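You operate a simulated robot arm through the tools that you are given. There is no shell and no other tool.

The job below is to be done with a simulated two-armed robot. You get a single attempt, and the scene is never put back.

JOB
Open the left grey drawer, put the black rag inside, then shut the drawer. Then stack the 1.5 mm steel wheel from the top of the tool bench on top of the 0.5 mm steel wheel. Keep to this order.

It is judged by the outcome, as a careful person would: the job done as asked, and still so three seconds after it is handed in. It fails if anything else is knocked over, pushed out of place, dropped, spilled or broken.

ROBOT AND FRAMES
Two 7-joint arms with fingered hands on one trunk, on a base that moves. Base frame: it is fixed to the floor where the robot stands at the start and does not move with it; the origin is under the middle of the robot, x ahead of it, y to its left, z up; the surface under the hand at the start is at about z = 850. Lengths are in mm, angles in rad, forces in N, time in s.
The left shoulder is at the start at [60, 177, 750], the right one opposite. With the tool pointing down near the work surface each hand reaches from about 400 to 960 mm from the robot's upright axis, wherever it stands, measured 20 degrees to its own side. Places, roughly: black rag (12x9x4 cm) [-3300, 400, 1500]; left grey drawer [700, 100, 700]; qc left [800, 100, 700]; steel wheel [-1250, -2250, 750]. Payload 4 kg a hand.
The TCP of each hand is the grasp point between the finger pads, 37 mm short of the fingertips. In the tool frame z runs along the fingers and y along their closing line. The gripper opens to 124 mm; its body begins 43 mm behind the TCP. The gripper is a hand of 3 fingers: y runs from the thumb to the fingers, the wrist lies at [-15, -108, -202] in the tool frame, and closing takes about 1.5 s.
Orientation is that of the tool frame in the base frame, as a unit quaternion [x, y, z, w]. With the fingers straight down and the wrist toward the robot, the tool's x, y and z point along [0, 1, 0], [1, 0, 0] and [0, 0, -1] of the base frame.

CONTROLS
- The arms move only by the tool move_arm. It takes "left_rows", "right_rows" or both (then of equal length, played together; a hand with none holds still); each is a list of rows, each an object of numbers (a shift or turn left out is 0, a gripper value left out holds the last): "x", "y", "z": the shift along the tool's x, y, z in units of 100 mm (1.0 is 100 mm); "rx", "ry", "rz": the turn, a rotation vector about the tool's x, y, z in units of 90 degrees (1.0 is 90 degrees); "jaw": the closure in counts, from 0 (fully open) to 255 (shut). In form: [{"x": .., "y": .., "z": .., "rx": .., "ry": .., "rz": .., "jaw": ..}, ...]. A call has 1 to 20 rows; each row is the pose to reach, as a shift and turn from the pose commanded when the call began, along the tool's axes at that moment. A call with a number of a shift or a turn outside -1 to 1 is refused whole. Rows are played at 5 a second. More than 50 mm and 0.15 rad between two rows, or a gripper value outside its range, and nothing of the call is played. A pose out of reach is approached as far as the arm can. The call stops where the force on the tool passes 40 N (or 10 N more than at its start, if that is more) or the arm is blocked; 0.2 s more then pass. Each finger travels about 72 mm/s and halts on what it meets, pressing with about 25 N; the grip force reading is that of the motor and also rises with nothing between the fingers. The clock runs only during rows and for 0.2 s after the last one: add rows that repeat a pose to give the fingers time. It gives the time, the measured TCP pose, the force on the tool (base axes), the opening and the grip force at its end, in the units of the frame above (readings bear some noise), with the torque about the TCP (base axes, N m) and any sound that the robot's microphone picked up.
- Cameras (640 x 400 px; columns grow to the right, rows downward): "scene" is now at [32.5, 11.9, 1374.5]; the picture's right is [0.23, -0.97, 0.00], its down [-0.85, -0.20, -0.48] and it looks along [0.47, 0.11, -0.88] (base axes); focal length 214 px, centre (320, 200). "left" rides on the left gripper at [-64, -76, -137] in its tool frame; the picture's right is [-0.84, -0.26, 0.48], its down [0.48, -0.76, 0.43] and it looks along [0.26, 0.60, 0.76] (tool axes); focal length 256 px, centre (320, 200). "right" rides on the right gripper at [64, -76, -137] in its tool frame; the picture's right is [-0.84, 0.26, -0.48], its down [-0.48, -0.76, 0.44] and it looks along [-0.26, 0.60, 0.76] (tool axes); focal length 256 px, centre (320, 200). There is no depth. A picture from a camera that has moved, and an enlarged one, comes with that camera's place and axes in the base frame and with its lens.
- grab_frame(camera): a new picture of that camera. The clock stands still meanwhile.
- lift_body(by): slides the trunk up (or, below 0, down) by that many mm; the arms and the scene camera ride with it, the base frame stays. It gives what a move gives, with no picture.
- drive_base(legs): drives the robot by 1 to 6 legs, each [ahead, left, turn to the left] in mm, mm and rad, along the robot's own axes; the way and the turn of a leg run together, so that a leg with both is an arc; at most 1500 mm and 3.142 rad a leg. The arms and the cameras ride along, it lands a little off, and it stops where it bumps. It gives what a move gives.
- set_grasp(shape, hand): the hand has 3 fingers and takes this shape, open, in about a second: jaw (thumb against the fingers, like two jaws); tri (thumb and two fingers); tip (a fingertip pinch); poke (one finger out to press); point (the index stretched); flat (the hand flat); cup (the hand cupped); fist (a fist). The gripper value then closes the fingers along that shape, each until it touches; the sizes above hold for jaw. It gives what a move gives, with no picture.
- pan_tilt(pan, tilt): turns the head with the scene camera to pan (to the left, within 1.501 rad either way) and tilt (down, from -0.506 to 1.204), counted from straight ahead of the robot. It gives what a move gives.
- enlarge(camera, box): a new picture of the part [left, top, right, bottom] of that camera's present view, enlarged. The clock stands still meanwhile.
- finish_job(): hands the job in; it is judged then, once.

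Nothing tells you exact positions but the pictures and the camera data. Unless the task says otherwise, let go and move clear before handing in.

The tools are called after ">>>" as a command line: name --argument value ..., lists and objects as JSON in quotes. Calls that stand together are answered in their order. move_arm: Moves the arms, as the interface text tells. Its arguments: {"type":"object","properties":{"left_rows":{"type":"array","items":{"type":"object","properties":{"x":{"type":"number"},"y":{"type":"number"},"z":{"type":"number"},"rx":{"type":"number"},"ry":{"type":"number"},"rz":{"type":"number"},"jaw":{"type":"number"}}}},"right_rows":{"type":"array","items":{"type":"object","properties":{"x":{"type":"number"},"y":{"type":"number"},"z":{"type":"number"},"rx":{"type":"number"},"ry":{"type":"number"},"rz":{"type":"number"},"jaw":{"type":"number"}}}}},"required":[]} The other tools are called the same way: lift_body (by) moves the trunk up or down; set_grasp (shape, hand) gives the hand a shape; drive_base (legs) drives the base; pan_tilt (pan, tilt) turns the head that bears the scene camera; grab_frame (camera) takes a picture; enlarge (camera, box) takes an enlarged picture of a part of a camera's view; finish_job () hands the job in.

At the start:

```text
clock: 0.0
left_ee_pos: [521.8, 479.8, 1024.7]
left_tcp_rot: [0.707, 0.707, 0.001, 0.0]
left_wrist_force: [-0.2, -0.2, -0.1]
left_wrist_torque: [0.05, 0.02, -0.01]
left_opening: 123.5
left_grip_force: 0.1
left_shape: jaw
right_ee_pos: [620.9, 2.9, 970.7]
right_tcp_rot: [0.707, 0.708, -0.001, 0.001]
right_wrist_force: [-0.3, -0.3, -0.1]
right_wrist_torque: [0.02, 0.01, 0.02]
right_opening: 123.8
right_grip_force: 0.1
right_shape: jaw
trunk travel left (down, up): [-275.0, 315.0]
robot x, y, heading: [1.5, -0.2, 0.002]
head pan, tilt (commanded): [0.23, 1.072]
```

scene: 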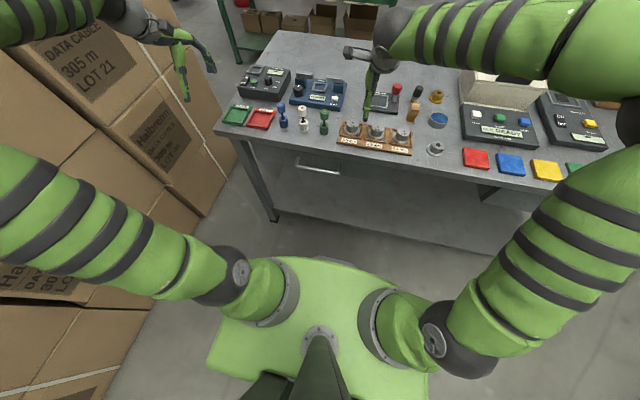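
right: 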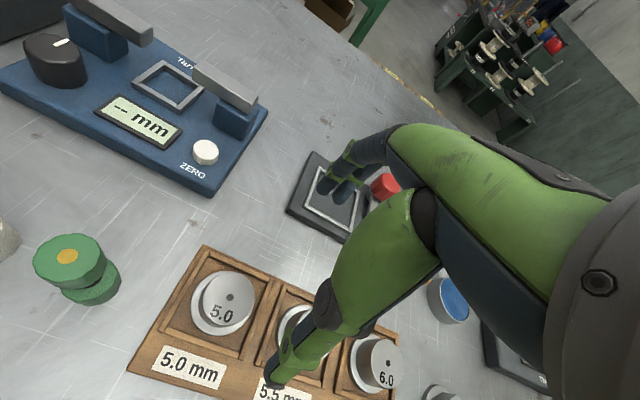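
left: 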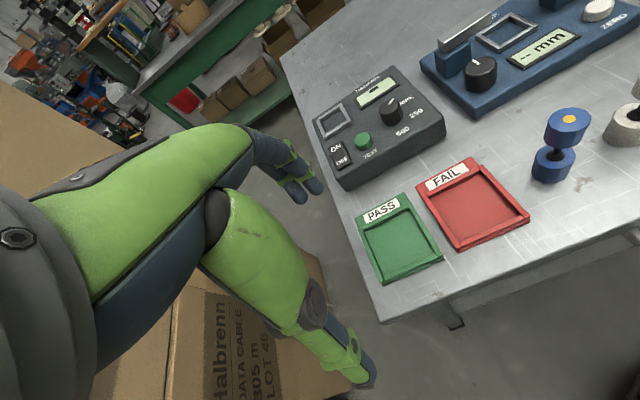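

I see a workbench ahead of me with gauges, trays and weights, a drawer handle below the left part of the bench, and boxes to the left. First I'll look around with the head to find the drawer, the rag and the steel wheels.

>>> enlarge --camera "scene" --box '[200, 60, 480, 235]'

>>> pan_tilt --pan 0.0 --tilt 0.3

>>> grab_frame --camera "scene"

>>> pan_tilt --pan 1.4 --tilt 0.2

>>> grab_frame --camera "scene"

>>> pan_tilt --pan -1.4 --tilt 0.2

>>> grab_frame --camera "scene"

```text
2.29 times, centred on (340, 148) of scene
camera zoom: at [32.5, 11.9, 1374.5], right [0.23, -0.97, 0.0], down [-0.85, -0.2, -0.48], along [0.47, 0.11, -0.88], focal length 490 px, centre (274, 320)
```

zoom: 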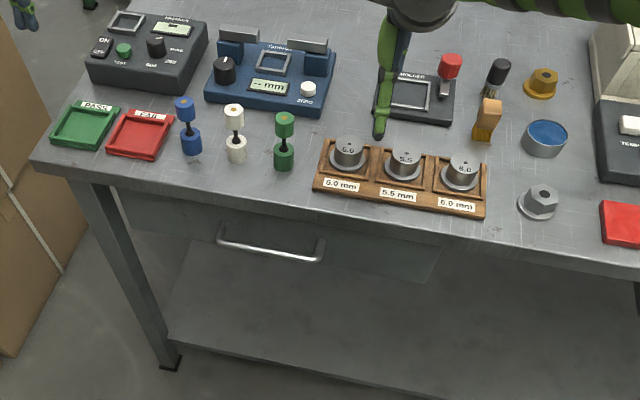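

```text
clock: 1.1
left_ee_pos: [524.0, 481.4, 1025.1]
left_tcp_rot: [0.707, 0.707, 0.001, 0.0]
left_wrist_force: [0.4, 0.0, 0.4]
left_wrist_torque: [-0.01, -0.03, 0.01]
left_opening: 123.4
left_grip_force: 0.1
left_shape: jaw
right_ee_pos: [621.5, 1.8, 971.0]
right_tcp_rot: [0.707, 0.707, 0.0, -0.001]
right_wrist_force: [-0.2, -0.4, -0.2]
right_wrist_torque: [0.02, 0.0, 0.05]
right_opening: 123.6
right_grip_force: 0.1
right_shape: jaw
trunk travel left (down, up): [-275.0, 315.0]
robot x, y, heading: [1.7, 0.0, -0.0]
head pan, tilt (commanded): [0.0, 0.3]
```

```text
taken
camera scene: at [62.6, -2.9, 1438.8], right [0.0, -1.0, 0.0], down [-0.3, 0.0, -0.95], along [0.95, 0.0, -0.3], focal length 214 px, centre (320, 200)
```

scene: 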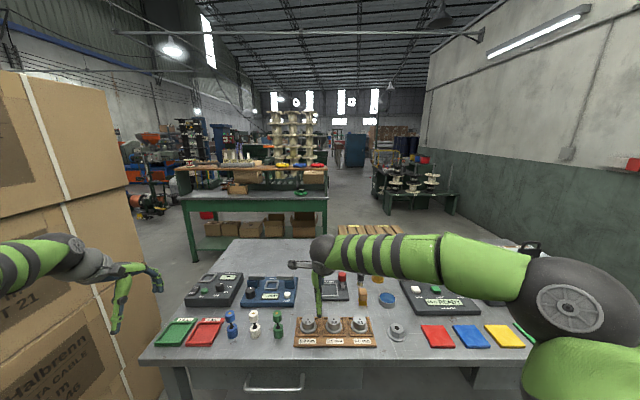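

```text
clock: 2.6
left_ee_pos: [521.6, 479.7, 1024.6]
left_tcp_rot: [0.708, 0.706, 0.001, 0.0]
left_wrist_force: [0.0, -0.3, -0.6]
left_wrist_torque: [0.0, -0.02, -0.02]
left_opening: 123.5
left_grip_force: 0.1
left_shape: jaw
right_ee_pos: [621.5, 1.1, 971.1]
right_tcp_rot: [0.707, 0.707, 0.001, 0.0]
right_wrist_force: [-0.2, 0.5, -0.2]
right_wrist_torque: [0.03, 0.01, 0.0]
right_opening: 123.5
right_grip_force: 0.1
right_shape: jaw
trunk travel left (down, up): [-275.0, 315.0]
robot x, y, heading: [0.9, 0.3, -0.002]
head pan, tilt (commanded): [1.4, 0.201]
```

```text
taken
camera scene: at [-14.8, 88.9, 1448.1], right [0.99, -0.17, 0.0], down [-0.03, -0.2, -0.98], along [0.17, 0.97, -0.2], focal length 214 px, centre (320, 200)
```

scene: 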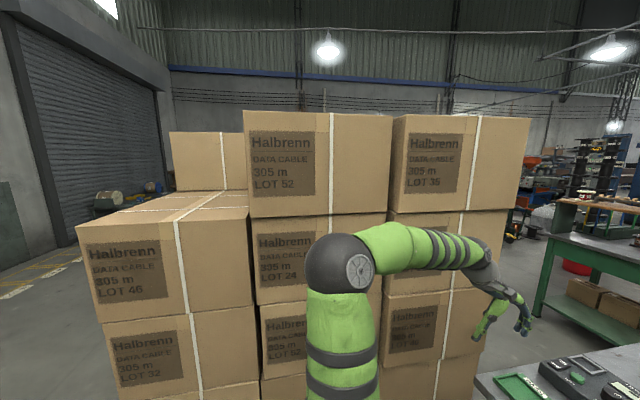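

```text
clock: 5.1
left_ee_pos: [520.8, 479.9, 1025.5]
left_tcp_rot: [0.706, 0.708, -0.001, 0.0]
left_wrist_force: [0.1, -0.3, 1.2]
left_wrist_torque: [0.0, 0.0, -0.01]
left_opening: 123.7
left_grip_force: 0.1
left_shape: jaw
right_ee_pos: [621.9, 1.7, 970.5]
right_tcp_rot: [0.707, 0.707, 0.0, 0.0]
right_wrist_force: [0.3, -0.2, -0.6]
right_wrist_torque: [0.02, -0.03, 0.01]
right_opening: 123.7
right_grip_force: 0.0
right_shape: jaw
trunk travel left (down, up): [-275.0, 315.0]
robot x, y, heading: [-1.9, -2.2, -0.003]
head pan, tilt (commanded): [-1.4, 0.201]
```

```text
taken
camera scene: at [-14.9, -94.7, 1448.2], right [-0.99, -0.17, 0.0], down [-0.03, 0.2, -0.98], along [0.17, -0.97, -0.2], focal length 214 px, centre (320, 200)
```

scene: 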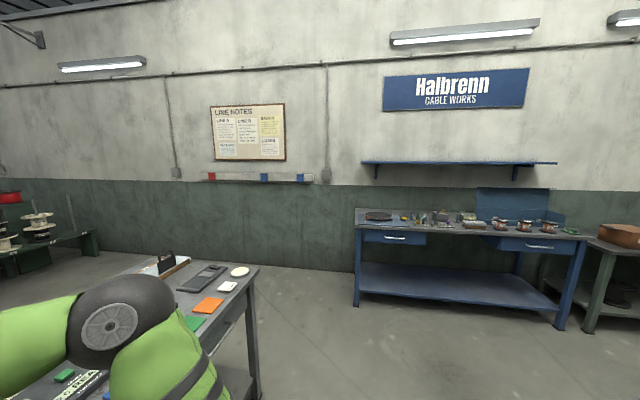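

I see the grey bench in front, cable boxes to the left and a blue tool bench by the right wall. I'll turn the head back to the drawer and zoom in on its handle.

>>> pan_tilt --pan 0.2 --tilt 0.85

>>> enlarge --camera "scene" --box '[220, 160, 420, 285]'

>>> enlarge --camera "left" --box '[350, 100, 640, 281]'

>>> grab_frame --camera "left"

>>> grab_frame --camera "scene"

```text
clock: 6.8
left_ee_pos: [521.9, 478.4, 1024.3]
left_tcp_rot: [0.707, 0.707, 0.0, 0.0]
left_wrist_force: [-0.1, 0.6, 0.5]
left_wrist_torque: [-0.02, -0.02, 0.0]
left_opening: 123.6
left_grip_force: 0.1
left_shape: jaw
right_ee_pos: [620.9, 3.0, 970.9]
right_tcp_rot: [0.707, 0.707, 0.0, 0.001]
right_wrist_force: [0.6, -1.1, 0.5]
right_wrist_torque: [-0.02, 0.03, -0.03]
right_opening: 123.6
right_grip_force: 0.0
right_shape: jaw
trunk travel left (down, up): [-275.0, 315.0]
robot x, y, heading: [0.9, -1.1, 0.003]
head pan, tilt (commanded): [0.201, 0.85]
```

```text
3.20 times, centred on (320, 222) of scene
camera zoom: at [45.9, 12.6, 1390.5], right [0.2, -0.98, 0.0], down [-0.74, -0.15, -0.66], along [0.65, 0.13, -0.75], focal length 686 px, centre (320, 128)
```

zoom: 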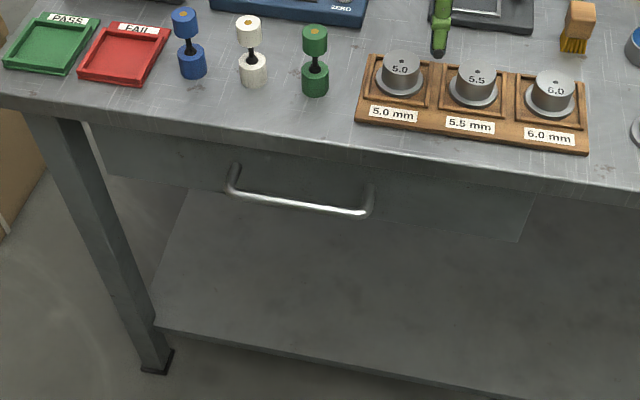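

```text
2.21 times, centred on (495, 190) of left
camera zoom: at [445.8, 415.7, 1160.0], right [-0.26, -0.84, -0.48], down [-0.76, 0.48, -0.43], along [0.6, 0.26, -0.76], focal length 565 px, centre (-66, 221)
```

zoom: 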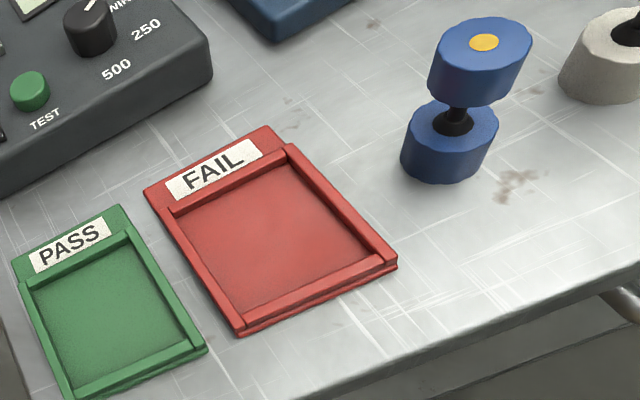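

```text
taken
camera left: at [445.8, 415.7, 1160.0], right [-0.26, -0.84, -0.48], down [-0.76, 0.48, -0.43], along [0.6, 0.26, -0.76], focal length 256 px, centre (320, 200)
```

left: 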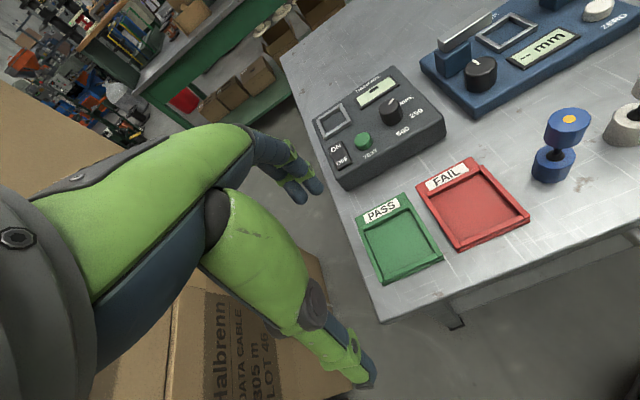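

```text
taken
camera scene: at [45.9, 12.6, 1390.5], right [0.2, -0.98, 0.0], down [-0.74, -0.15, -0.66], along [0.65, 0.13, -0.75], focal length 214 px, centre (320, 200)
```

scene: 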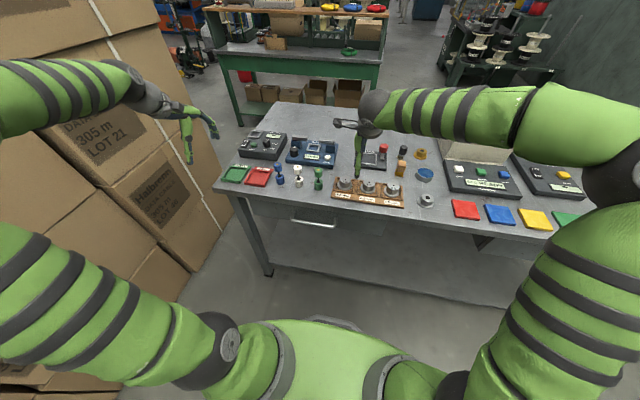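

The handle is a silver bar at about x≈505, y≈135, z≈715, standing some 40 mm off the drawer front. I'll check the floor behind me on both sides before backing off.

>>> pan_tilt --pan 1.5 --tilt 0.4

>>> grab_frame --camera "scene"

>>> pan_tilt --pan -1.5 --tilt 0.4

>>> grab_frame --camera "scene"

>>> enlarge --camera "scene" --box '[330, 120, 640, 314]'

```text
clock: 8.2
left_ee_pos: [521.8, 480.6, 1023.9]
left_tcp_rot: [0.707, 0.707, 0.0, 0.001]
left_wrist_force: [0.1, 0.2, -0.1]
left_wrist_torque: [-0.01, -0.01, 0.03]
left_opening: 123.8
left_grip_force: 0.0
left_shape: jaw
right_ee_pos: [620.7, 1.6, 971.5]
right_tcp_rot: [0.707, 0.707, 0.0, 0.0]
right_wrist_force: [-0.3, -0.2, -0.3]
right_wrist_torque: [0.01, 0.02, 0.02]
right_opening: 123.6
right_grip_force: 0.0
right_shape: jaw
trunk travel left (down, up): [-275.0, 315.0]
robot x, y, heading: [2.9, -4.5, -0.003]
head pan, tilt (commanded): [1.499, 0.4]
```

```text
taken
camera scene: at [-24.1, 89.5, 1429.6], right [1.0, -0.07, 0.0], down [-0.03, -0.39, -0.92], along [0.07, 0.92, -0.39], focal length 214 px, centre (320, 200)
```

scene: 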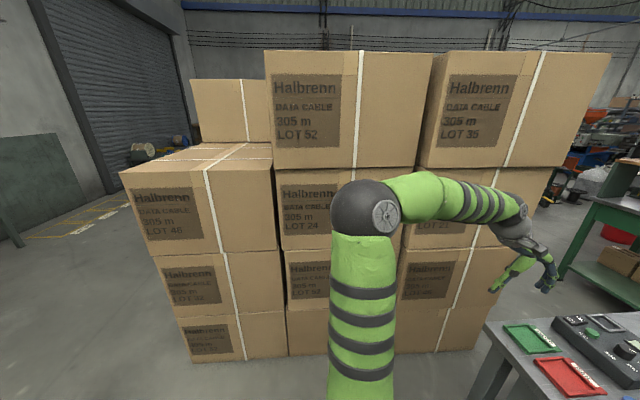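

```text
clock: 10.8
left_ee_pos: [521.2, 480.5, 1023.4]
left_tcp_rot: [0.707, 0.707, 0.001, 0.0]
left_wrist_force: [-0.3, -1.3, 0.2]
left_wrist_torque: [-0.01, 0.01, 0.01]
left_opening: 123.5
left_grip_force: 0.0
left_shape: jaw
right_ee_pos: [620.6, 1.5, 971.3]
right_tcp_rot: [0.707, 0.707, 0.0, 0.0]
right_wrist_force: [0.9, 0.5, -0.2]
right_wrist_torque: [-0.01, 0.02, 0.02]
right_opening: 123.6
right_grip_force: 0.1
right_shape: jaw
trunk travel left (down, up): [-275.0, 315.0]
robot x, y, heading: [2.1, -5.5, 0.004]
head pan, tilt (commanded): [-1.499, 0.4]
```

```text
taken
camera scene: at [-24.1, -95.3, 1429.6], right [-1.0, -0.07, 0.0], down [-0.03, 0.39, -0.92], along [0.07, -0.92, -0.39], focal length 214 px, centre (320, 200)
```

scene: 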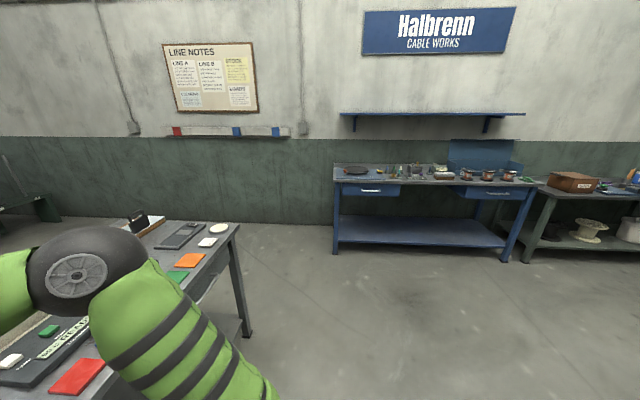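

```text
2.06 times, centred on (485, 217) of scene
camera zoom: at [-24.1, -95.3, 1429.6], right [-1.0, -0.07, 0.0], down [-0.03, 0.39, -0.92], along [0.07, -0.92, -0.39], focal length 442 px, centre (-20, 165)
```

zoom: 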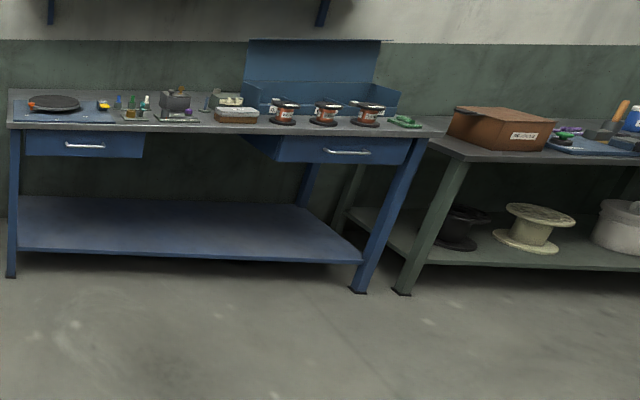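

The blue tool bench by the right wall carries many small things, and the boxes stay about 0.8 m to my left. I'll raise the right hand clear of the bench and then back off a little so the left arm has room for the drawer handle.

>>> move_arm --right_rows '[{"z": -0.3}, {"z": -0.6}, {"z": -0.9}, {"z": -1.0}, {"z": -1.0}]'

>>> drive_base --legs '[[-250, 0, 0]]'

>>> pan_tilt --pan 0.2 --tilt 0.6

>>> grab_frame --camera "scene"

```text
clock: 12.1
left_ee_pos: [521.8, 479.7, 1024.1]
left_tcp_rot: [0.707, 0.707, 0.0, 0.0]
left_wrist_force: [0.0, 0.0, 0.7]
left_wrist_torque: [0.01, 0.01, -0.03]
left_opening: 123.6
left_grip_force: 0.1
left_shape: jaw
right_ee_pos: [621.5, 1.6, 1070.3]
right_tcp_rot: [0.707, 0.707, 0.0, 0.001]
right_wrist_force: [-0.2, 0.7, 0.3]
right_wrist_torque: [-0.02, 0.02, 0.01]
right_opening: 123.9
right_grip_force: 0.0
right_shape: jaw
trunk travel left (down, up): [-275.0, 315.0]
robot x, y, heading: [-1.6, -0.6, 0.0]
head pan, tilt (commanded): [-1.499, 0.4]
```

```text
clock: 13.9
left_ee_pos: [258.8, 481.3, 1025.1]
left_tcp_rot: [0.705, 0.709, 0.0, 0.0]
left_wrist_force: [-0.4, 0.0, 0.7]
left_wrist_torque: [0.01, -0.01, -0.01]
left_opening: 123.3
left_grip_force: 0.0
left_shape: jaw
right_ee_pos: [361.3, 5.1, 1070.1]
right_tcp_rot: [0.704, 0.71, 0.001, 0.001]
right_wrist_force: [-0.6, 0.8, 0.1]
right_wrist_torque: [0.0, -0.02, 0.02]
right_opening: 123.7
right_grip_force: 0.2
right_shape: jaw
trunk travel left (down, up): [-275.0, 315.0]
robot x, y, heading: [-258.2, 1.9, 0.005]
head pan, tilt (commanded): [-1.499, 0.4]
```

```text
clock: 15.6
left_ee_pos: [260.6, 481.6, 1023.2]
left_tcp_rot: [0.705, 0.709, 0.0, 0.0]
left_wrist_force: [-0.5, 0.4, 0.6]
left_wrist_torque: [-0.04, 0.01, -0.01]
left_opening: 123.9
left_grip_force: 0.0
left_shape: jaw
right_ee_pos: [361.0, 4.7, 1069.7]
right_tcp_rot: [0.705, 0.709, -0.001, -0.001]
right_wrist_force: [-0.3, -0.7, -0.6]
right_wrist_torque: [0.01, -0.02, 0.01]
right_opening: 123.8
right_grip_force: 0.0
right_shape: jaw
trunk travel left (down, up): [-275.0, 315.0]
robot x, y, heading: [-258.7, 2.3, 0.006]
head pan, tilt (commanded): [0.201, 0.6]
```

```text
taken
camera scene: at [-203.2, 14.2, 1411.4], right [0.2, -0.98, 0.0], down [-0.55, -0.12, -0.83], along [0.81, 0.17, -0.56], focal length 214 px, centre (320, 200)
```

scene: 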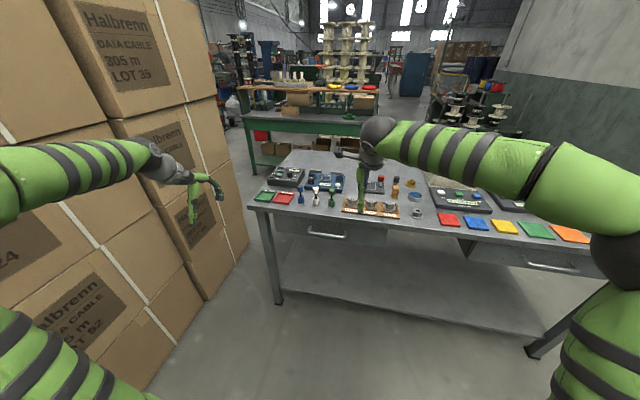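

Two grey drawers are visible under the bench, and the left one is the one I want. I'll zoom in to fix the handle position from this new viewpoint.

>>> enlarge --camera "scene" --box '[250, 180, 410, 280]'

```text
4.00 times, centred on (330, 230) of scene
camera zoom: at [-203.2, 14.2, 1411.4], right [0.2, -0.98, 0.0], down [-0.55, -0.12, -0.83], along [0.81, 0.17, -0.56], focal length 858 px, centre (280, 80)
```

zoom: 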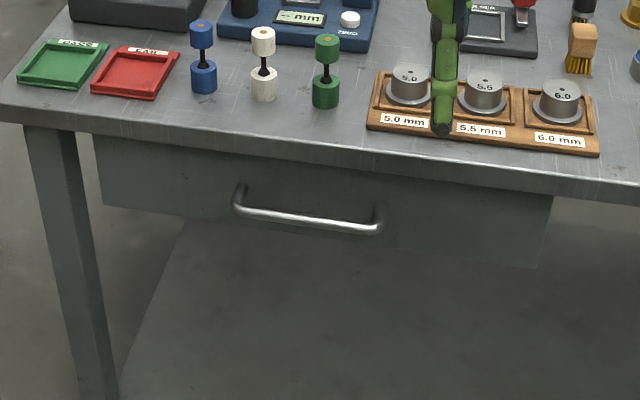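

The handle bar triangulates to about (484, 129, 749), 160 mm long, with the bench lip at x≈479. I'll move the right hand off to its own side and bring the left hand in front of the handle in steps.

>>> move_arm --left_rows '[{"x": -0.33}, {"x": -0.66}, {"x": -1.0}, {"x": -1.0}]' --right_rows '[{"x": -0.33}, {"x": -0.66}, {"x": -1.0}, {"x": -1.0}]'

>>> move_arm --left_rows '[{"x": -0.33, "z": 0.2}, {"x": -0.66, "z": 0.4}, {"x": -1.0, "z": 0.6}, {"x": -1.0, "z": 0.6}]' --right_rows '[{"x": -0.33}, {"x": -0.66}, {"x": -1.0}, {"x": -1.0}]'

>>> move_arm --left_rows '[{"x": -0.33, "z": 0.2}, {"x": -0.66, "z": 0.4}, {"x": -1.0, "z": 0.6}, {"x": -1.0, "z": 0.6}]' --right_rows '[{"x": -0.33}, {"x": -0.66}, {"x": -0.66}, {"x": -0.66}]'

>>> grab_frame --camera "left"

>>> grab_frame --camera "scene"

```text
clock: 16.6
left_ee_pos: [258.8, 380.6, 1023.8]
left_tcp_rot: [0.705, 0.709, 0.001, 0.0]
left_wrist_force: [-0.1, -0.3, -0.2]
left_wrist_torque: [-0.02, 0.0, -0.01]
left_opening: 123.5
left_grip_force: 0.0
left_shape: jaw
right_ee_pos: [365.4, -96.5, 1072.4]
right_tcp_rot: [0.705, 0.71, 0.0, 0.0]
right_wrist_force: [-0.8, -0.3, 1.1]
right_wrist_torque: [-0.01, -0.01, 0.01]
right_opening: 123.7
right_grip_force: 0.0
right_shape: jaw
trunk travel left (down, up): [-275.0, 315.0]
robot x, y, heading: [-258.2, 1.8, 0.009]
head pan, tilt (commanded): [0.201, 0.6]
```

```text
clock: 17.6
left_ee_pos: [260.5, 277.3, 962.1]
left_tcp_rot: [0.705, 0.709, 0.0, 0.0]
left_wrist_force: [-0.1, 0.1, -0.1]
left_wrist_torque: [0.02, 0.0, -0.02]
left_opening: 123.6
left_grip_force: 0.1
left_shape: jaw
right_ee_pos: [364.4, -196.0, 1072.1]
right_tcp_rot: [0.704, 0.71, 0.001, 0.0]
right_wrist_force: [-0.8, -0.1, 0.0]
right_wrist_torque: [0.01, 0.01, 0.01]
right_opening: 123.9
right_grip_force: 0.0
right_shape: jaw
trunk travel left (down, up): [-275.0, 315.0]
robot x, y, heading: [-259.0, -1.8, 0.007]
head pan, tilt (commanded): [0.201, 0.6]
```

```text
clock: 18.6
left_ee_pos: [261.4, 182.9, 902.4]
left_tcp_rot: [0.705, 0.709, 0.0, -0.001]
left_wrist_force: [0.4, -0.8, 0.1]
left_wrist_torque: [-0.01, 0.04, 0.0]
left_opening: 123.6
left_grip_force: 0.0
left_shape: jaw
right_ee_pos: [363.2, -262.2, 1070.4]
right_tcp_rot: [0.704, 0.71, 0.0, 0.0]
right_wrist_force: [-0.1, 0.3, -0.1]
right_wrist_torque: [0.01, 0.01, 0.01]
right_opening: 123.6
right_grip_force: 0.0
right_shape: jaw
trunk travel left (down, up): [-275.0, 315.0]
robot x, y, heading: [-260.1, -1.5, 0.006]
head pan, tilt (commanded): [0.201, 0.6]
```

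```text
taken
camera left: at [185.4, 117.2, 1038.5], right [-0.25, -0.84, -0.48], down [-0.76, 0.48, -0.43], along [0.6, 0.26, -0.76], focal length 256 px, centre (320, 200)
```

left: 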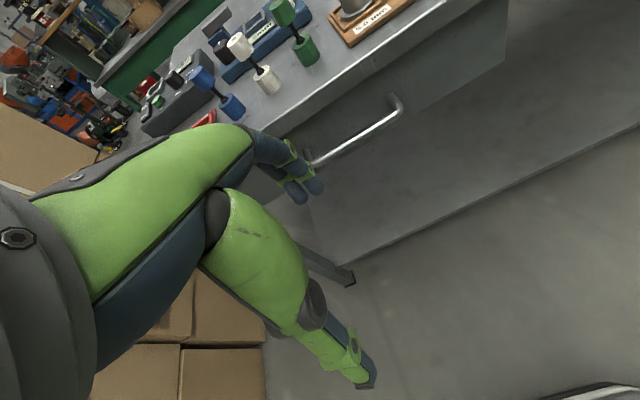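

```text
taken
camera scene: at [-203.1, 14.2, 1411.4], right [0.21, -0.98, 0.0], down [-0.55, -0.12, -0.82], along [0.81, 0.17, -0.57], focal length 214 px, centre (320, 200)
```

scene: 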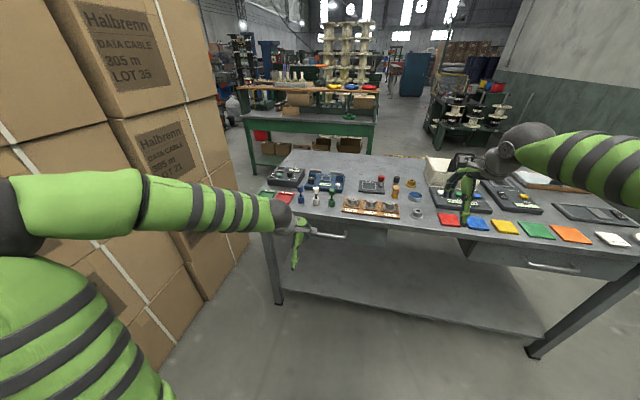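

The left hand is now in front of the bench near the handle. I'll tilt it to point forward and slightly down, half close the jaw, and bring it to a pre-grasp point about 110 mm short of the bar.

>>> move_arm --left_rows '[{"rx": -0.07, "x": -0.06, "y": 0.0, "z": 0.1, "jaw": 130}, {"rx": -0.145, "x": -0.12, "y": 0.1, "z": 0.2}, {"rx": -0.22, "x": -0.18, "y": 0.2, "z": 0.3}, {"rx": -0.29, "x": -0.24, "y": 0.3, "z": 0.4}, {"rx": -0.36, "x": -0.3, "y": 0.4, "z": 0.5}, {"rx": -0.43, "x": -0.36, "y": 0.5, "z": 0.6}, {"rx": -0.5, "x": -0.42, "y": 0.6, "z": 0.7}, {"rx": -0.57, "x": -0.48, "y": 0.7, "z": 0.8}, {"rx": -0.65, "x": -0.54, "y": 0.8, "z": 0.9}, {"rx": -0.722, "x": -0.54, "y": 0.9, "z": 0.98}, {"rx": -0.722, "x": -0.54, "y": 0.9, "z": 0.98}]'

>>> grab_frame --camera "left"

>>> enlarge --camera "scene" --box '[200, 160, 420, 297]'

```text
clock: 21.0
left_ee_pos: [347.1, 111.1, 808.7]
left_tcp_rot: [0.591, 0.602, 0.384, 0.374]
left_wrist_force: [-0.2, 0.4, 0.7]
left_wrist_torque: [0.01, -0.01, 0.02]
left_opening: 60.8
left_grip_force: 0.0
left_shape: jaw
left hand out of reach, approached as far as the arm can: row 8, 9, 10, 11
right_ee_pos: [363.1, -259.8, 1070.3]
right_tcp_rot: [0.705, 0.709, 0.0, 0.0]
right_wrist_force: [-0.4, -0.2, 0.0]
right_wrist_torque: [0.03, -0.03, -0.03]
right_opening: 123.5
right_grip_force: 0.0
right_shape: jaw
trunk travel left (down, up): [-275.0, 315.0]
robot x, y, heading: [-258.6, -1.2, 0.005]
head pan, tilt (commanded): [0.201, 0.6]
```

```text
taken
camera left: at [192.9, 44.9, 797.0], right [0.34, -0.83, -0.44], down [0.06, 0.49, -0.87], along [0.94, 0.27, 0.22], focal length 256 px, centre (320, 200)
```

left: 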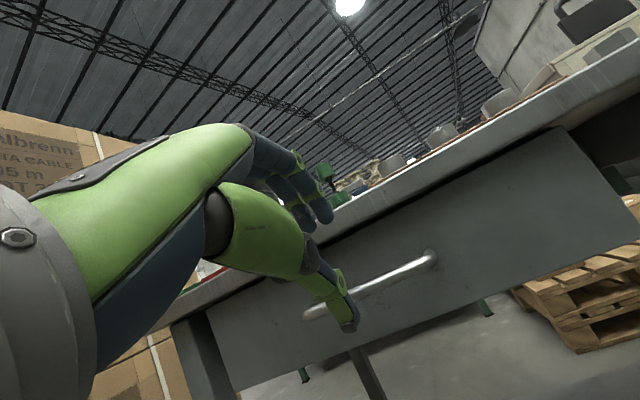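

```text
2.91 times, centred on (310, 228) of scene
camera zoom: at [-203.0, 14.3, 1411.4], right [0.21, -0.98, 0.0], down [-0.55, -0.12, -0.82], along [0.81, 0.17, -0.57], focal length 624 px, centre (349, 117)
```

zoom: 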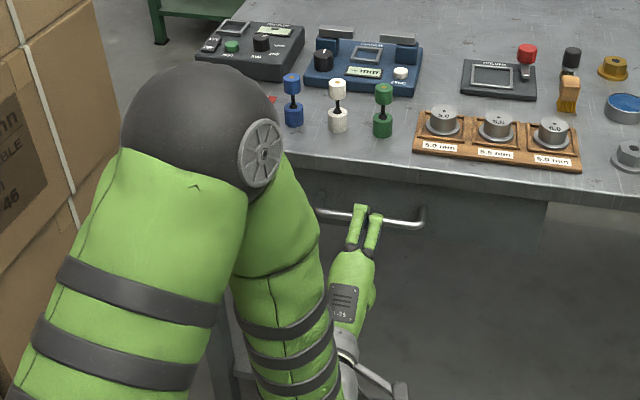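

The hand orientation is right, but the arm is a bit cramped this close. I'll back off another 150 mm and reach forward with a longer arm.

>>> drive_base --legs '[[-150, 0, 0]]'

>>> move_arm --left_rows '[{"z": 0.3}, {"z": 0.6}, {"z": 0.9}, {"z": 0.9}]'

>>> grab_frame --camera "scene"

```text
clock: 22.4
left_ee_pos: [195.9, 110.5, 810.4]
left_tcp_rot: [0.592, 0.602, 0.384, 0.375]
left_wrist_force: [-0.4, -0.4, -0.4]
left_wrist_torque: [0.0, -0.03, 0.01]
left_opening: 60.7
left_grip_force: 0.2
left_shape: jaw
right_ee_pos: [211.0, -262.6, 1070.7]
right_tcp_rot: [0.705, 0.709, 0.001, 0.001]
right_wrist_force: [-0.5, 0.8, -0.5]
right_wrist_torque: [0.0, -0.02, 0.02]
right_opening: 123.7
right_grip_force: 0.1
right_shape: jaw
trunk travel left (down, up): [-275.0, 315.0]
robot x, y, heading: [-408.1, -4.4, 0.0]
head pan, tilt (commanded): [0.201, 0.6]
```

```text
clock: 23.4
left_ee_pos: [275.3, 97.9, 773.3]
left_tcp_rot: [0.589, 0.605, 0.386, 0.371]
left_wrist_force: [0.4, -0.1, -0.4]
left_wrist_torque: [-0.02, 0.0, 0.01]
left_opening: 60.7
left_grip_force: 0.0
left_shape: jaw
left hand out of reach, approached as far as the arm can: row 1, 2, 3, 4
right_ee_pos: [211.3, -262.9, 1070.3]
right_tcp_rot: [0.705, 0.709, 0.0, 0.0]
right_wrist_force: [0.2, -0.8, 1.1]
right_wrist_torque: [0.04, -0.01, -0.01]
right_opening: 123.6
right_grip_force: 0.0
right_shape: jaw
trunk travel left (down, up): [-275.0, 315.0]
robot x, y, heading: [-412.9, 1.5, 0.004]
head pan, tilt (commanded): [0.201, 0.6]
```

```text
taken
camera scene: at [-354.8, 13.2, 1411.4], right [0.2, -0.98, 0.0], down [-0.55, -0.12, -0.82], along [0.81, 0.17, -0.57], focal length 214 px, centre (320, 200)
```

scene: 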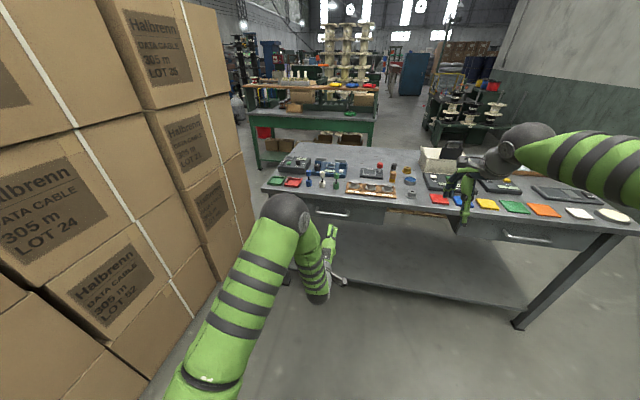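

The hand keeps its aim but slips sideways at a joint limit. Lowering the trunk should let the forearm come in flatter, so I'll try that and then raise the hand back to handle height.

>>> lift_body --by -200

>>> move_arm --left_rows '[{"y": 0.27, "z": -0.13}, {"y": 0.54, "z": -0.25}, {"y": 0.81, "z": -0.38}, {"y": 0.81, "z": -0.38}]'

>>> move_arm --left_rows '[{"y": 0.27, "z": -0.13}, {"y": 0.54, "z": -0.25}, {"y": 0.81, "z": -0.38}, {"y": 0.81, "z": -0.38}]'

>>> grab_frame --camera "scene"

```text
clock: 25.6
left_ee_pos: [274.0, 98.2, 574.4]
left_tcp_rot: [0.589, 0.606, 0.386, 0.37]
left_wrist_force: [-0.3, -0.1, 0.1]
left_wrist_torque: [0.02, 0.01, 0.02]
left_opening: 60.6
left_grip_force: 0.1
left_shape: jaw
right_ee_pos: [211.5, -263.3, 870.1]
right_tcp_rot: [0.706, 0.709, 0.001, 0.001]
right_wrist_force: [-0.3, 0.1, 0.4]
right_wrist_torque: [0.03, -0.02, -0.01]
right_opening: 123.8
right_grip_force: 0.1
right_shape: jaw
trunk travel left (down, up): [-75.0, 515.0]
robot x, y, heading: [-408.4, -1.2, 0.007]
head pan, tilt (commanded): [0.201, 0.6]
```

```text
clock: 26.6
left_ee_pos: [276.8, 97.3, 663.5]
left_tcp_rot: [0.59, 0.605, 0.386, 0.371]
left_wrist_force: [-0.7, -0.3, -0.1]
left_wrist_torque: [0.02, 0.01, -0.01]
left_opening: 60.7
left_grip_force: 0.0
left_shape: jaw
right_ee_pos: [210.0, -261.7, 872.6]
right_tcp_rot: [0.705, 0.709, 0.001, 0.002]
right_wrist_force: [-0.2, 0.0, -0.2]
right_wrist_torque: [0.01, 0.02, 0.02]
right_opening: 123.9
right_grip_force: 0.1
right_shape: jaw
trunk travel left (down, up): [-75.0, 515.0]
robot x, y, heading: [-412.5, 1.5, 0.004]
head pan, tilt (commanded): [0.201, 0.6]
```

```text
clock: 27.6
left_ee_pos: [276.8, 95.4, 750.6]
left_tcp_rot: [0.589, 0.605, 0.386, 0.371]
left_wrist_force: [-0.1, 0.1, -0.8]
left_wrist_torque: [-0.01, -0.03, -0.02]
left_opening: 60.8
left_grip_force: 0.1
left_shape: jaw
right_ee_pos: [210.7, -263.0, 870.7]
right_tcp_rot: [0.705, 0.709, 0.001, 0.001]
right_wrist_force: [0.0, -0.3, -0.1]
right_wrist_torque: [0.02, -0.01, 0.0]
right_opening: 123.7
right_grip_force: 0.1
right_shape: jaw
trunk travel left (down, up): [-75.0, 515.0]
robot x, y, heading: [-409.9, -4.1, 0.004]
head pan, tilt (commanded): [0.201, 0.6]
```

```text
taken
camera scene: at [-355.1, 13.3, 1211.4], right [0.2, -0.98, 0.0], down [-0.55, -0.12, -0.83], along [0.81, 0.17, -0.56], focal length 214 px, centre (320, 200)
```

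scene: 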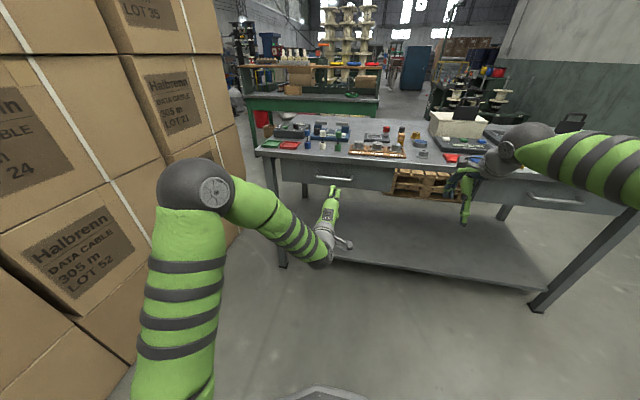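

With the trunk lower the pose is reached cleanly. I'll re-measure the handle from this lower viewpoint and from the wrist camera before moving in.

>>> enlarge --camera "scene" --box '[250, 110, 410, 210]'

>>> grab_frame --camera "left"

```text
4.00 times, centred on (330, 160) of scene
camera zoom: at [-355.1, 13.3, 1211.4], right [0.2, -0.98, 0.0], down [-0.55, -0.12, -0.83], along [0.81, 0.17, -0.56], focal length 858 px, centre (280, 360)
```

zoom: 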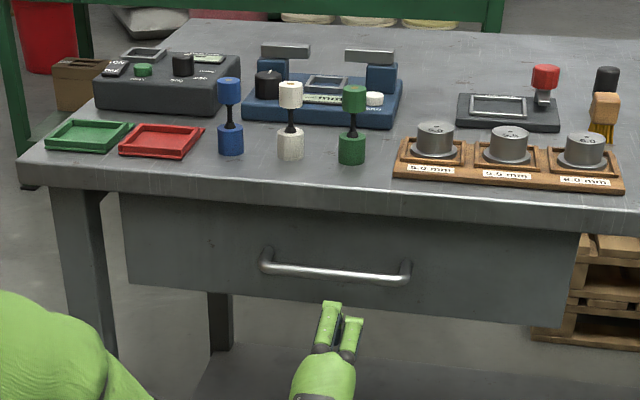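

```text
taken
camera left: at [122.4, 26.2, 739.0], right [0.35, -0.82, -0.44], down [0.05, 0.49, -0.87], along [0.93, 0.28, 0.22], focal length 256 px, centre (320, 200)
```

left: 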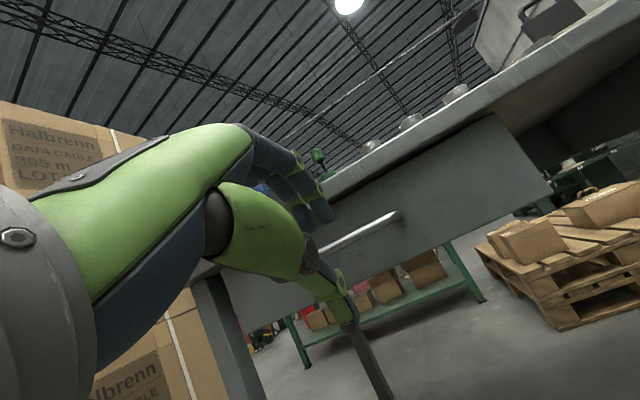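

The handle bar is at about (482, 128, 754) and the bench lip underside is at z≈823. I'll go to a pre-grasp point on the approach line and check from both cameras.

>>> move_arm --left_rows '[{"x": 0.06, "y": 0.3, "z": 0.23, "jaw": 150}, {"x": 0.12, "y": 0.6, "z": 0.46}, {"x": 0.19, "y": 0.9, "z": 0.7}, {"x": 0.19, "y": 0.9, "z": 0.7}]'

>>> enlarge --camera "scene" --box '[250, 110, 410, 210]'

>>> grab_frame --camera "left"

```text
clock: 28.6
left_ee_pos: [379.2, 119.1, 802.9]
left_tcp_rot: [0.588, 0.606, 0.387, 0.37]
left_wrist_force: [0.5, 0.2, 0.4]
left_wrist_torque: [-0.01, 0.0, -0.03]
left_opening: 51.7
left_grip_force: 0.2
left_shape: jaw
right_ee_pos: [211.0, -262.2, 869.4]
right_tcp_rot: [0.705, 0.709, 0.0, 0.0]
right_wrist_force: [0.3, 1.0, 0.1]
right_wrist_torque: [0.02, 0.0, 0.02]
right_opening: 123.5
right_grip_force: 0.1
right_shape: jaw
trunk travel left (down, up): [-75.0, 515.0]
robot x, y, heading: [-412.2, -0.2, 0.005]
head pan, tilt (commanded): [0.201, 0.6]
```

```text
4.00 times, centred on (330, 160) of scene
camera zoom: at [-354.9, 13.2, 1211.4], right [0.2, -0.98, 0.0], down [-0.55, -0.12, -0.82], along [0.81, 0.17, -0.57], focal length 858 px, centre (280, 360)
```

zoom: 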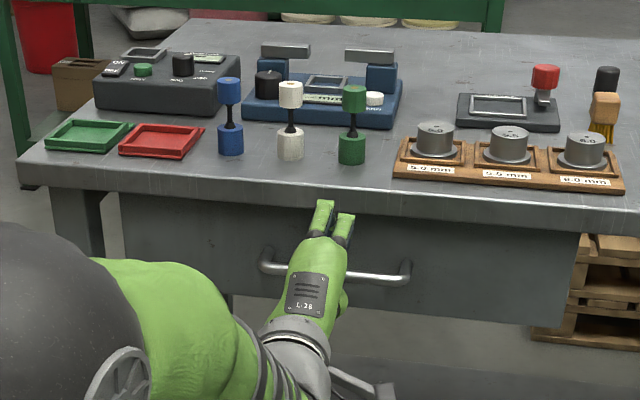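

```text
taken
camera left: at [226.2, 50.0, 790.7], right [0.35, -0.82, -0.44], down [0.05, 0.49, -0.87], along [0.93, 0.29, 0.22], focal length 256 px, centre (320, 200)
```

left: 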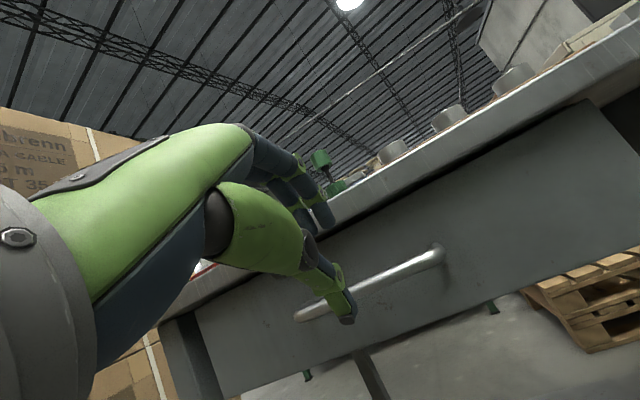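

The wrist view shows the bar about 5 mm toward the thumb side of the approach axis. I'll correct for that, move in 70 mm and look again.

>>> move_arm --left_rows '[{"y": -0.05, "z": 0.2}, {"y": -0.05, "z": 0.4}, {"y": -0.05, "z": 0.6}, {"y": -0.05, "z": 0.7}, {"y": -0.05, "z": 0.7}]'

>>> grab_frame --camera "left"

>>> enlarge --camera "scene" --box '[250, 110, 410, 210]'

```text
clock: 29.8
left_ee_pos: [439.5, 119.9, 770.7]
left_tcp_rot: [0.586, 0.607, 0.388, 0.37]
left_wrist_force: [0.2, 0.3, 0.7]
left_wrist_torque: [0.01, 0.04, 0.02]
left_opening: 51.3
left_grip_force: 0.0
left_shape: jaw
right_ee_pos: [211.4, -262.4, 869.5]
right_tcp_rot: [0.706, 0.708, 0.0, 0.0]
right_wrist_force: [0.0, 0.8, 0.2]
right_wrist_torque: [0.05, 0.0, 0.0]
right_opening: 123.6
right_grip_force: 0.1
right_shape: jaw
trunk travel left (down, up): [-75.0, 515.0]
robot x, y, heading: [-411.0, -3.5, 0.002]
head pan, tilt (commanded): [0.201, 0.6]
```

```text
taken
camera left: at [286.1, 49.2, 758.9], right [0.36, -0.82, -0.44], down [0.05, 0.49, -0.87], along [0.93, 0.29, 0.22], focal length 256 px, centre (320, 200)
```

left: 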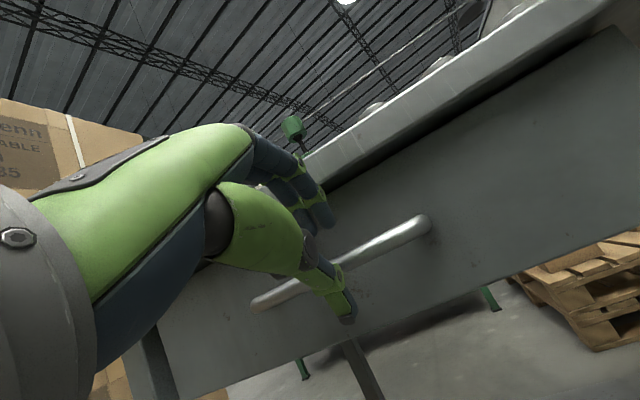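

```text
4.00 times, centred on (330, 160) of scene
camera zoom: at [-354.9, 13.2, 1211.4], right [0.2, -0.98, 0.0], down [-0.55, -0.12, -0.82], along [0.81, 0.17, -0.57], focal length 858 px, centre (280, 360)
```

zoom: 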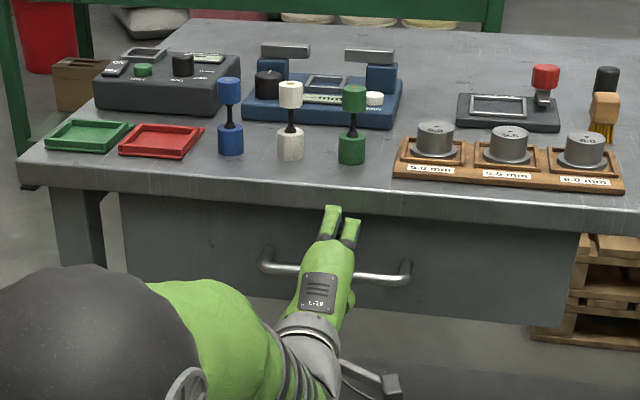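

The bar now sits between the fingers and thumb. I'll advance 28 mm more and close on it.

>>> move_arm --left_rows '[{"z": 0.14}, {"z": 0.28}, {"z": 0.28}]'

>>> move_arm --left_rows '[{"jaw": 200}, {"jaw": 255}, {"jaw": 255}, {"jaw": 255}, {"jaw": 255}, {"jaw": 255}]'

>>> grab_frame --camera "left"

>>> enlarge --camera "scene" --box '[250, 110, 410, 210]'

```text
clock: 30.6
left_ee_pos: [463.8, 120.4, 758.8]
left_tcp_rot: [0.585, 0.609, 0.389, 0.368]
left_wrist_force: [0.2, -0.2, -0.1]
left_wrist_torque: [0.04, 0.0, 0.01]
left_opening: 51.4
left_grip_force: 0.0
left_shape: jaw
right_ee_pos: [211.6, -262.4, 870.0]
right_tcp_rot: [0.705, 0.709, 0.0, -0.001]
right_wrist_force: [0.4, 0.2, 0.7]
right_wrist_torque: [0.0, 0.02, 0.01]
right_opening: 123.8
right_grip_force: 0.1
right_shape: jaw
trunk travel left (down, up): [-75.0, 515.0]
robot x, y, heading: [-410.9, -2.0, 0.004]
head pan, tilt (commanded): [0.201, 0.6]
```

```text
clock: 32.0
left_ee_pos: [464.3, 120.5, 758.5]
left_tcp_rot: [0.585, 0.61, 0.389, 0.367]
left_wrist_force: [-1.5, -1.1, -7.2]
left_wrist_torque: [-0.02, 0.07, -0.04]
left_opening: 7.8
left_grip_force: 25.0
left_shape: jaw
right_ee_pos: [210.8, -262.6, 870.4]
right_tcp_rot: [0.705, 0.709, 0.0, 0.0]
right_wrist_force: [0.3, 0.1, 0.5]
right_wrist_torque: [0.02, 0.01, -0.03]
right_opening: 123.8
right_grip_force: 0.1
right_shape: jaw
trunk travel left (down, up): [-75.0, 515.0]
robot x, y, heading: [-409.3, 0.1, 0.008]
head pan, tilt (commanded): [0.201, 0.6]
```

```text
taken
camera left: at [310.1, 49.9, 746.1], right [0.36, -0.82, -0.44], down [0.04, 0.49, -0.87], along [0.93, 0.29, 0.21], focal length 256 px, centre (320, 200)
```

left: 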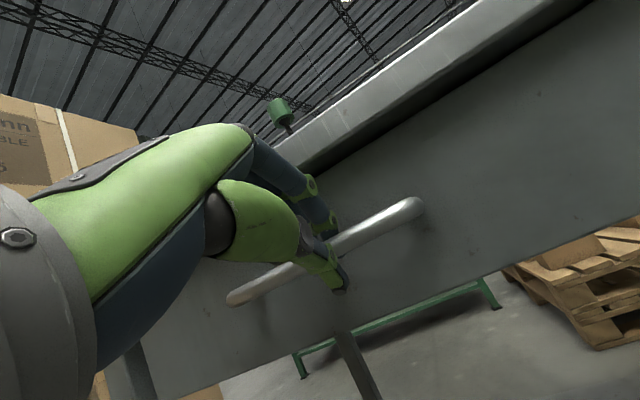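

```text
4.00 times, centred on (330, 160) of scene
camera zoom: at [-354.5, 13.3, 1211.3], right [0.2, -0.98, 0.0], down [-0.55, -0.12, -0.82], along [0.81, 0.17, -0.57], focal length 858 px, centre (280, 360)
```

zoom: 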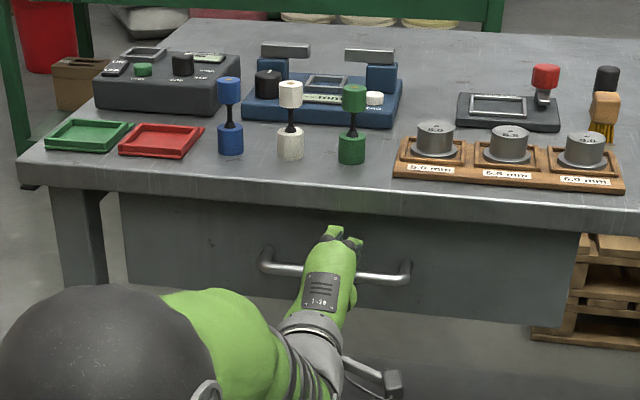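

The bar is gripped. I'll pull straight back along −x with the arm, watching the force.

>>> move_arm --left_rows '[{"x": 0.007, "y": -0.064, "z": -0.135}, {"x": 0.014, "y": -0.128, "z": -0.271}, {"x": 0.021, "y": -0.193, "z": -0.406}, {"x": 0.028, "y": -0.257, "z": -0.542}, {"x": 0.035, "y": -0.321, "z": -0.677}, {"x": 0.042, "y": -0.385, "z": -0.813}, {"x": 0.047, "y": -0.428, "z": -0.903}, {"x": 0.047, "y": -0.428, "z": -0.903}]'

>>> enlarge --camera "scene" --box '[240, 100, 420, 212]'

```text
clock: 33.8
left_ee_pos: [363.1, 121.6, 756.9]
left_tcp_rot: [0.587, 0.608, 0.387, 0.369]
left_wrist_force: [-0.4, -6.3, -6.3]
left_wrist_torque: [-0.04, 0.02, -0.15]
left_opening: 7.6
left_grip_force: 25.8
left_shape: jaw
right_ee_pos: [211.1, -263.7, 870.1]
right_tcp_rot: [0.705, 0.709, 0.001, -0.001]
right_wrist_force: [0.1, -0.7, 0.5]
right_wrist_torque: [-0.01, -0.01, 0.0]
right_opening: 123.7
right_grip_force: 0.1
right_shape: jaw
trunk travel left (down, up): [-75.0, 515.0]
robot x, y, heading: [-411.7, -4.0, 0.005]
head pan, tilt (commanded): [0.201, 0.6]
```

```text
3.56 times, centred on (330, 156) of scene
camera zoom: at [-354.6, 12.8, 1211.3], right [0.2, -0.98, 0.0], down [-0.55, -0.12, -0.82], along [0.81, 0.17, -0.57], focal length 763 px, centre (284, 356)
```

zoom: 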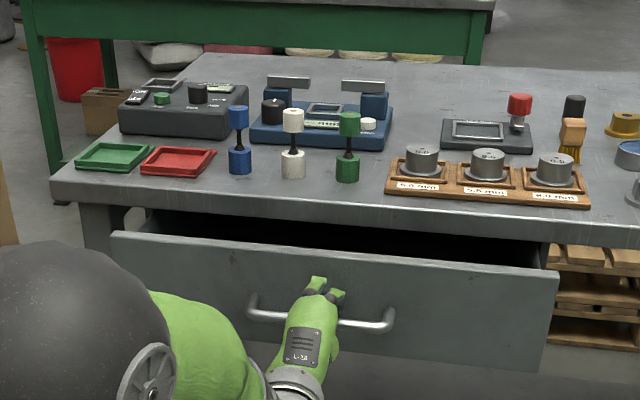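

The drawer slides smoothly and is 100 mm open. I'll pull it another 100 mm with the arm.

>>> move_arm --left_rows '[{"x": 0.005, "y": -0.064, "z": -0.135}, {"x": 0.01, "y": -0.128, "z": -0.271}, {"x": 0.015, "y": -0.193, "z": -0.406}, {"x": 0.02, "y": -0.257, "z": -0.542}, {"x": 0.025, "y": -0.321, "z": -0.677}, {"x": 0.03, "y": -0.385, "z": -0.813}, {"x": 0.035, "y": -0.428, "z": -0.903}, {"x": 0.035, "y": -0.428, "z": -0.903}]'

>>> grab_frame --camera "scene"

```text
clock: 35.6
left_ee_pos: [263.9, 123.4, 756.3]
left_tcp_rot: [0.589, 0.605, 0.387, 0.37]
left_wrist_force: [-1.0, -17.9, -8.7]
left_wrist_torque: [-0.06, 0.09, -0.38]
left_opening: 6.8
left_grip_force: 24.6
left_shape: jaw
right_ee_pos: [211.6, -264.2, 871.0]
right_tcp_rot: [0.705, 0.709, 0.001, -0.001]
right_wrist_force: [0.5, -0.3, 0.1]
right_wrist_torque: [-0.01, 0.03, 0.0]
right_opening: 123.5
right_grip_force: 0.0
right_shape: jaw
trunk travel left (down, up): [-75.0, 515.0]
robot x, y, heading: [-415.6, -0.9, 0.006]
head pan, tilt (commanded): [0.201, 0.6]
```

```text
taken
camera scene: at [-354.6, 12.3, 1211.3], right [0.2, -0.98, 0.0], down [-0.55, -0.11, -0.82], along [0.81, 0.17, -0.57], focal length 214 px, centre (320, 200)
```

scene: 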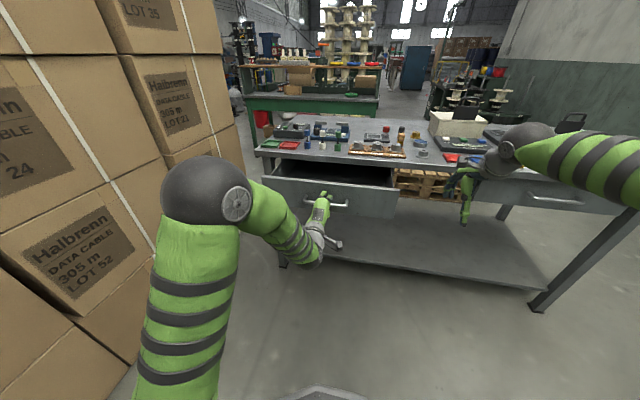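

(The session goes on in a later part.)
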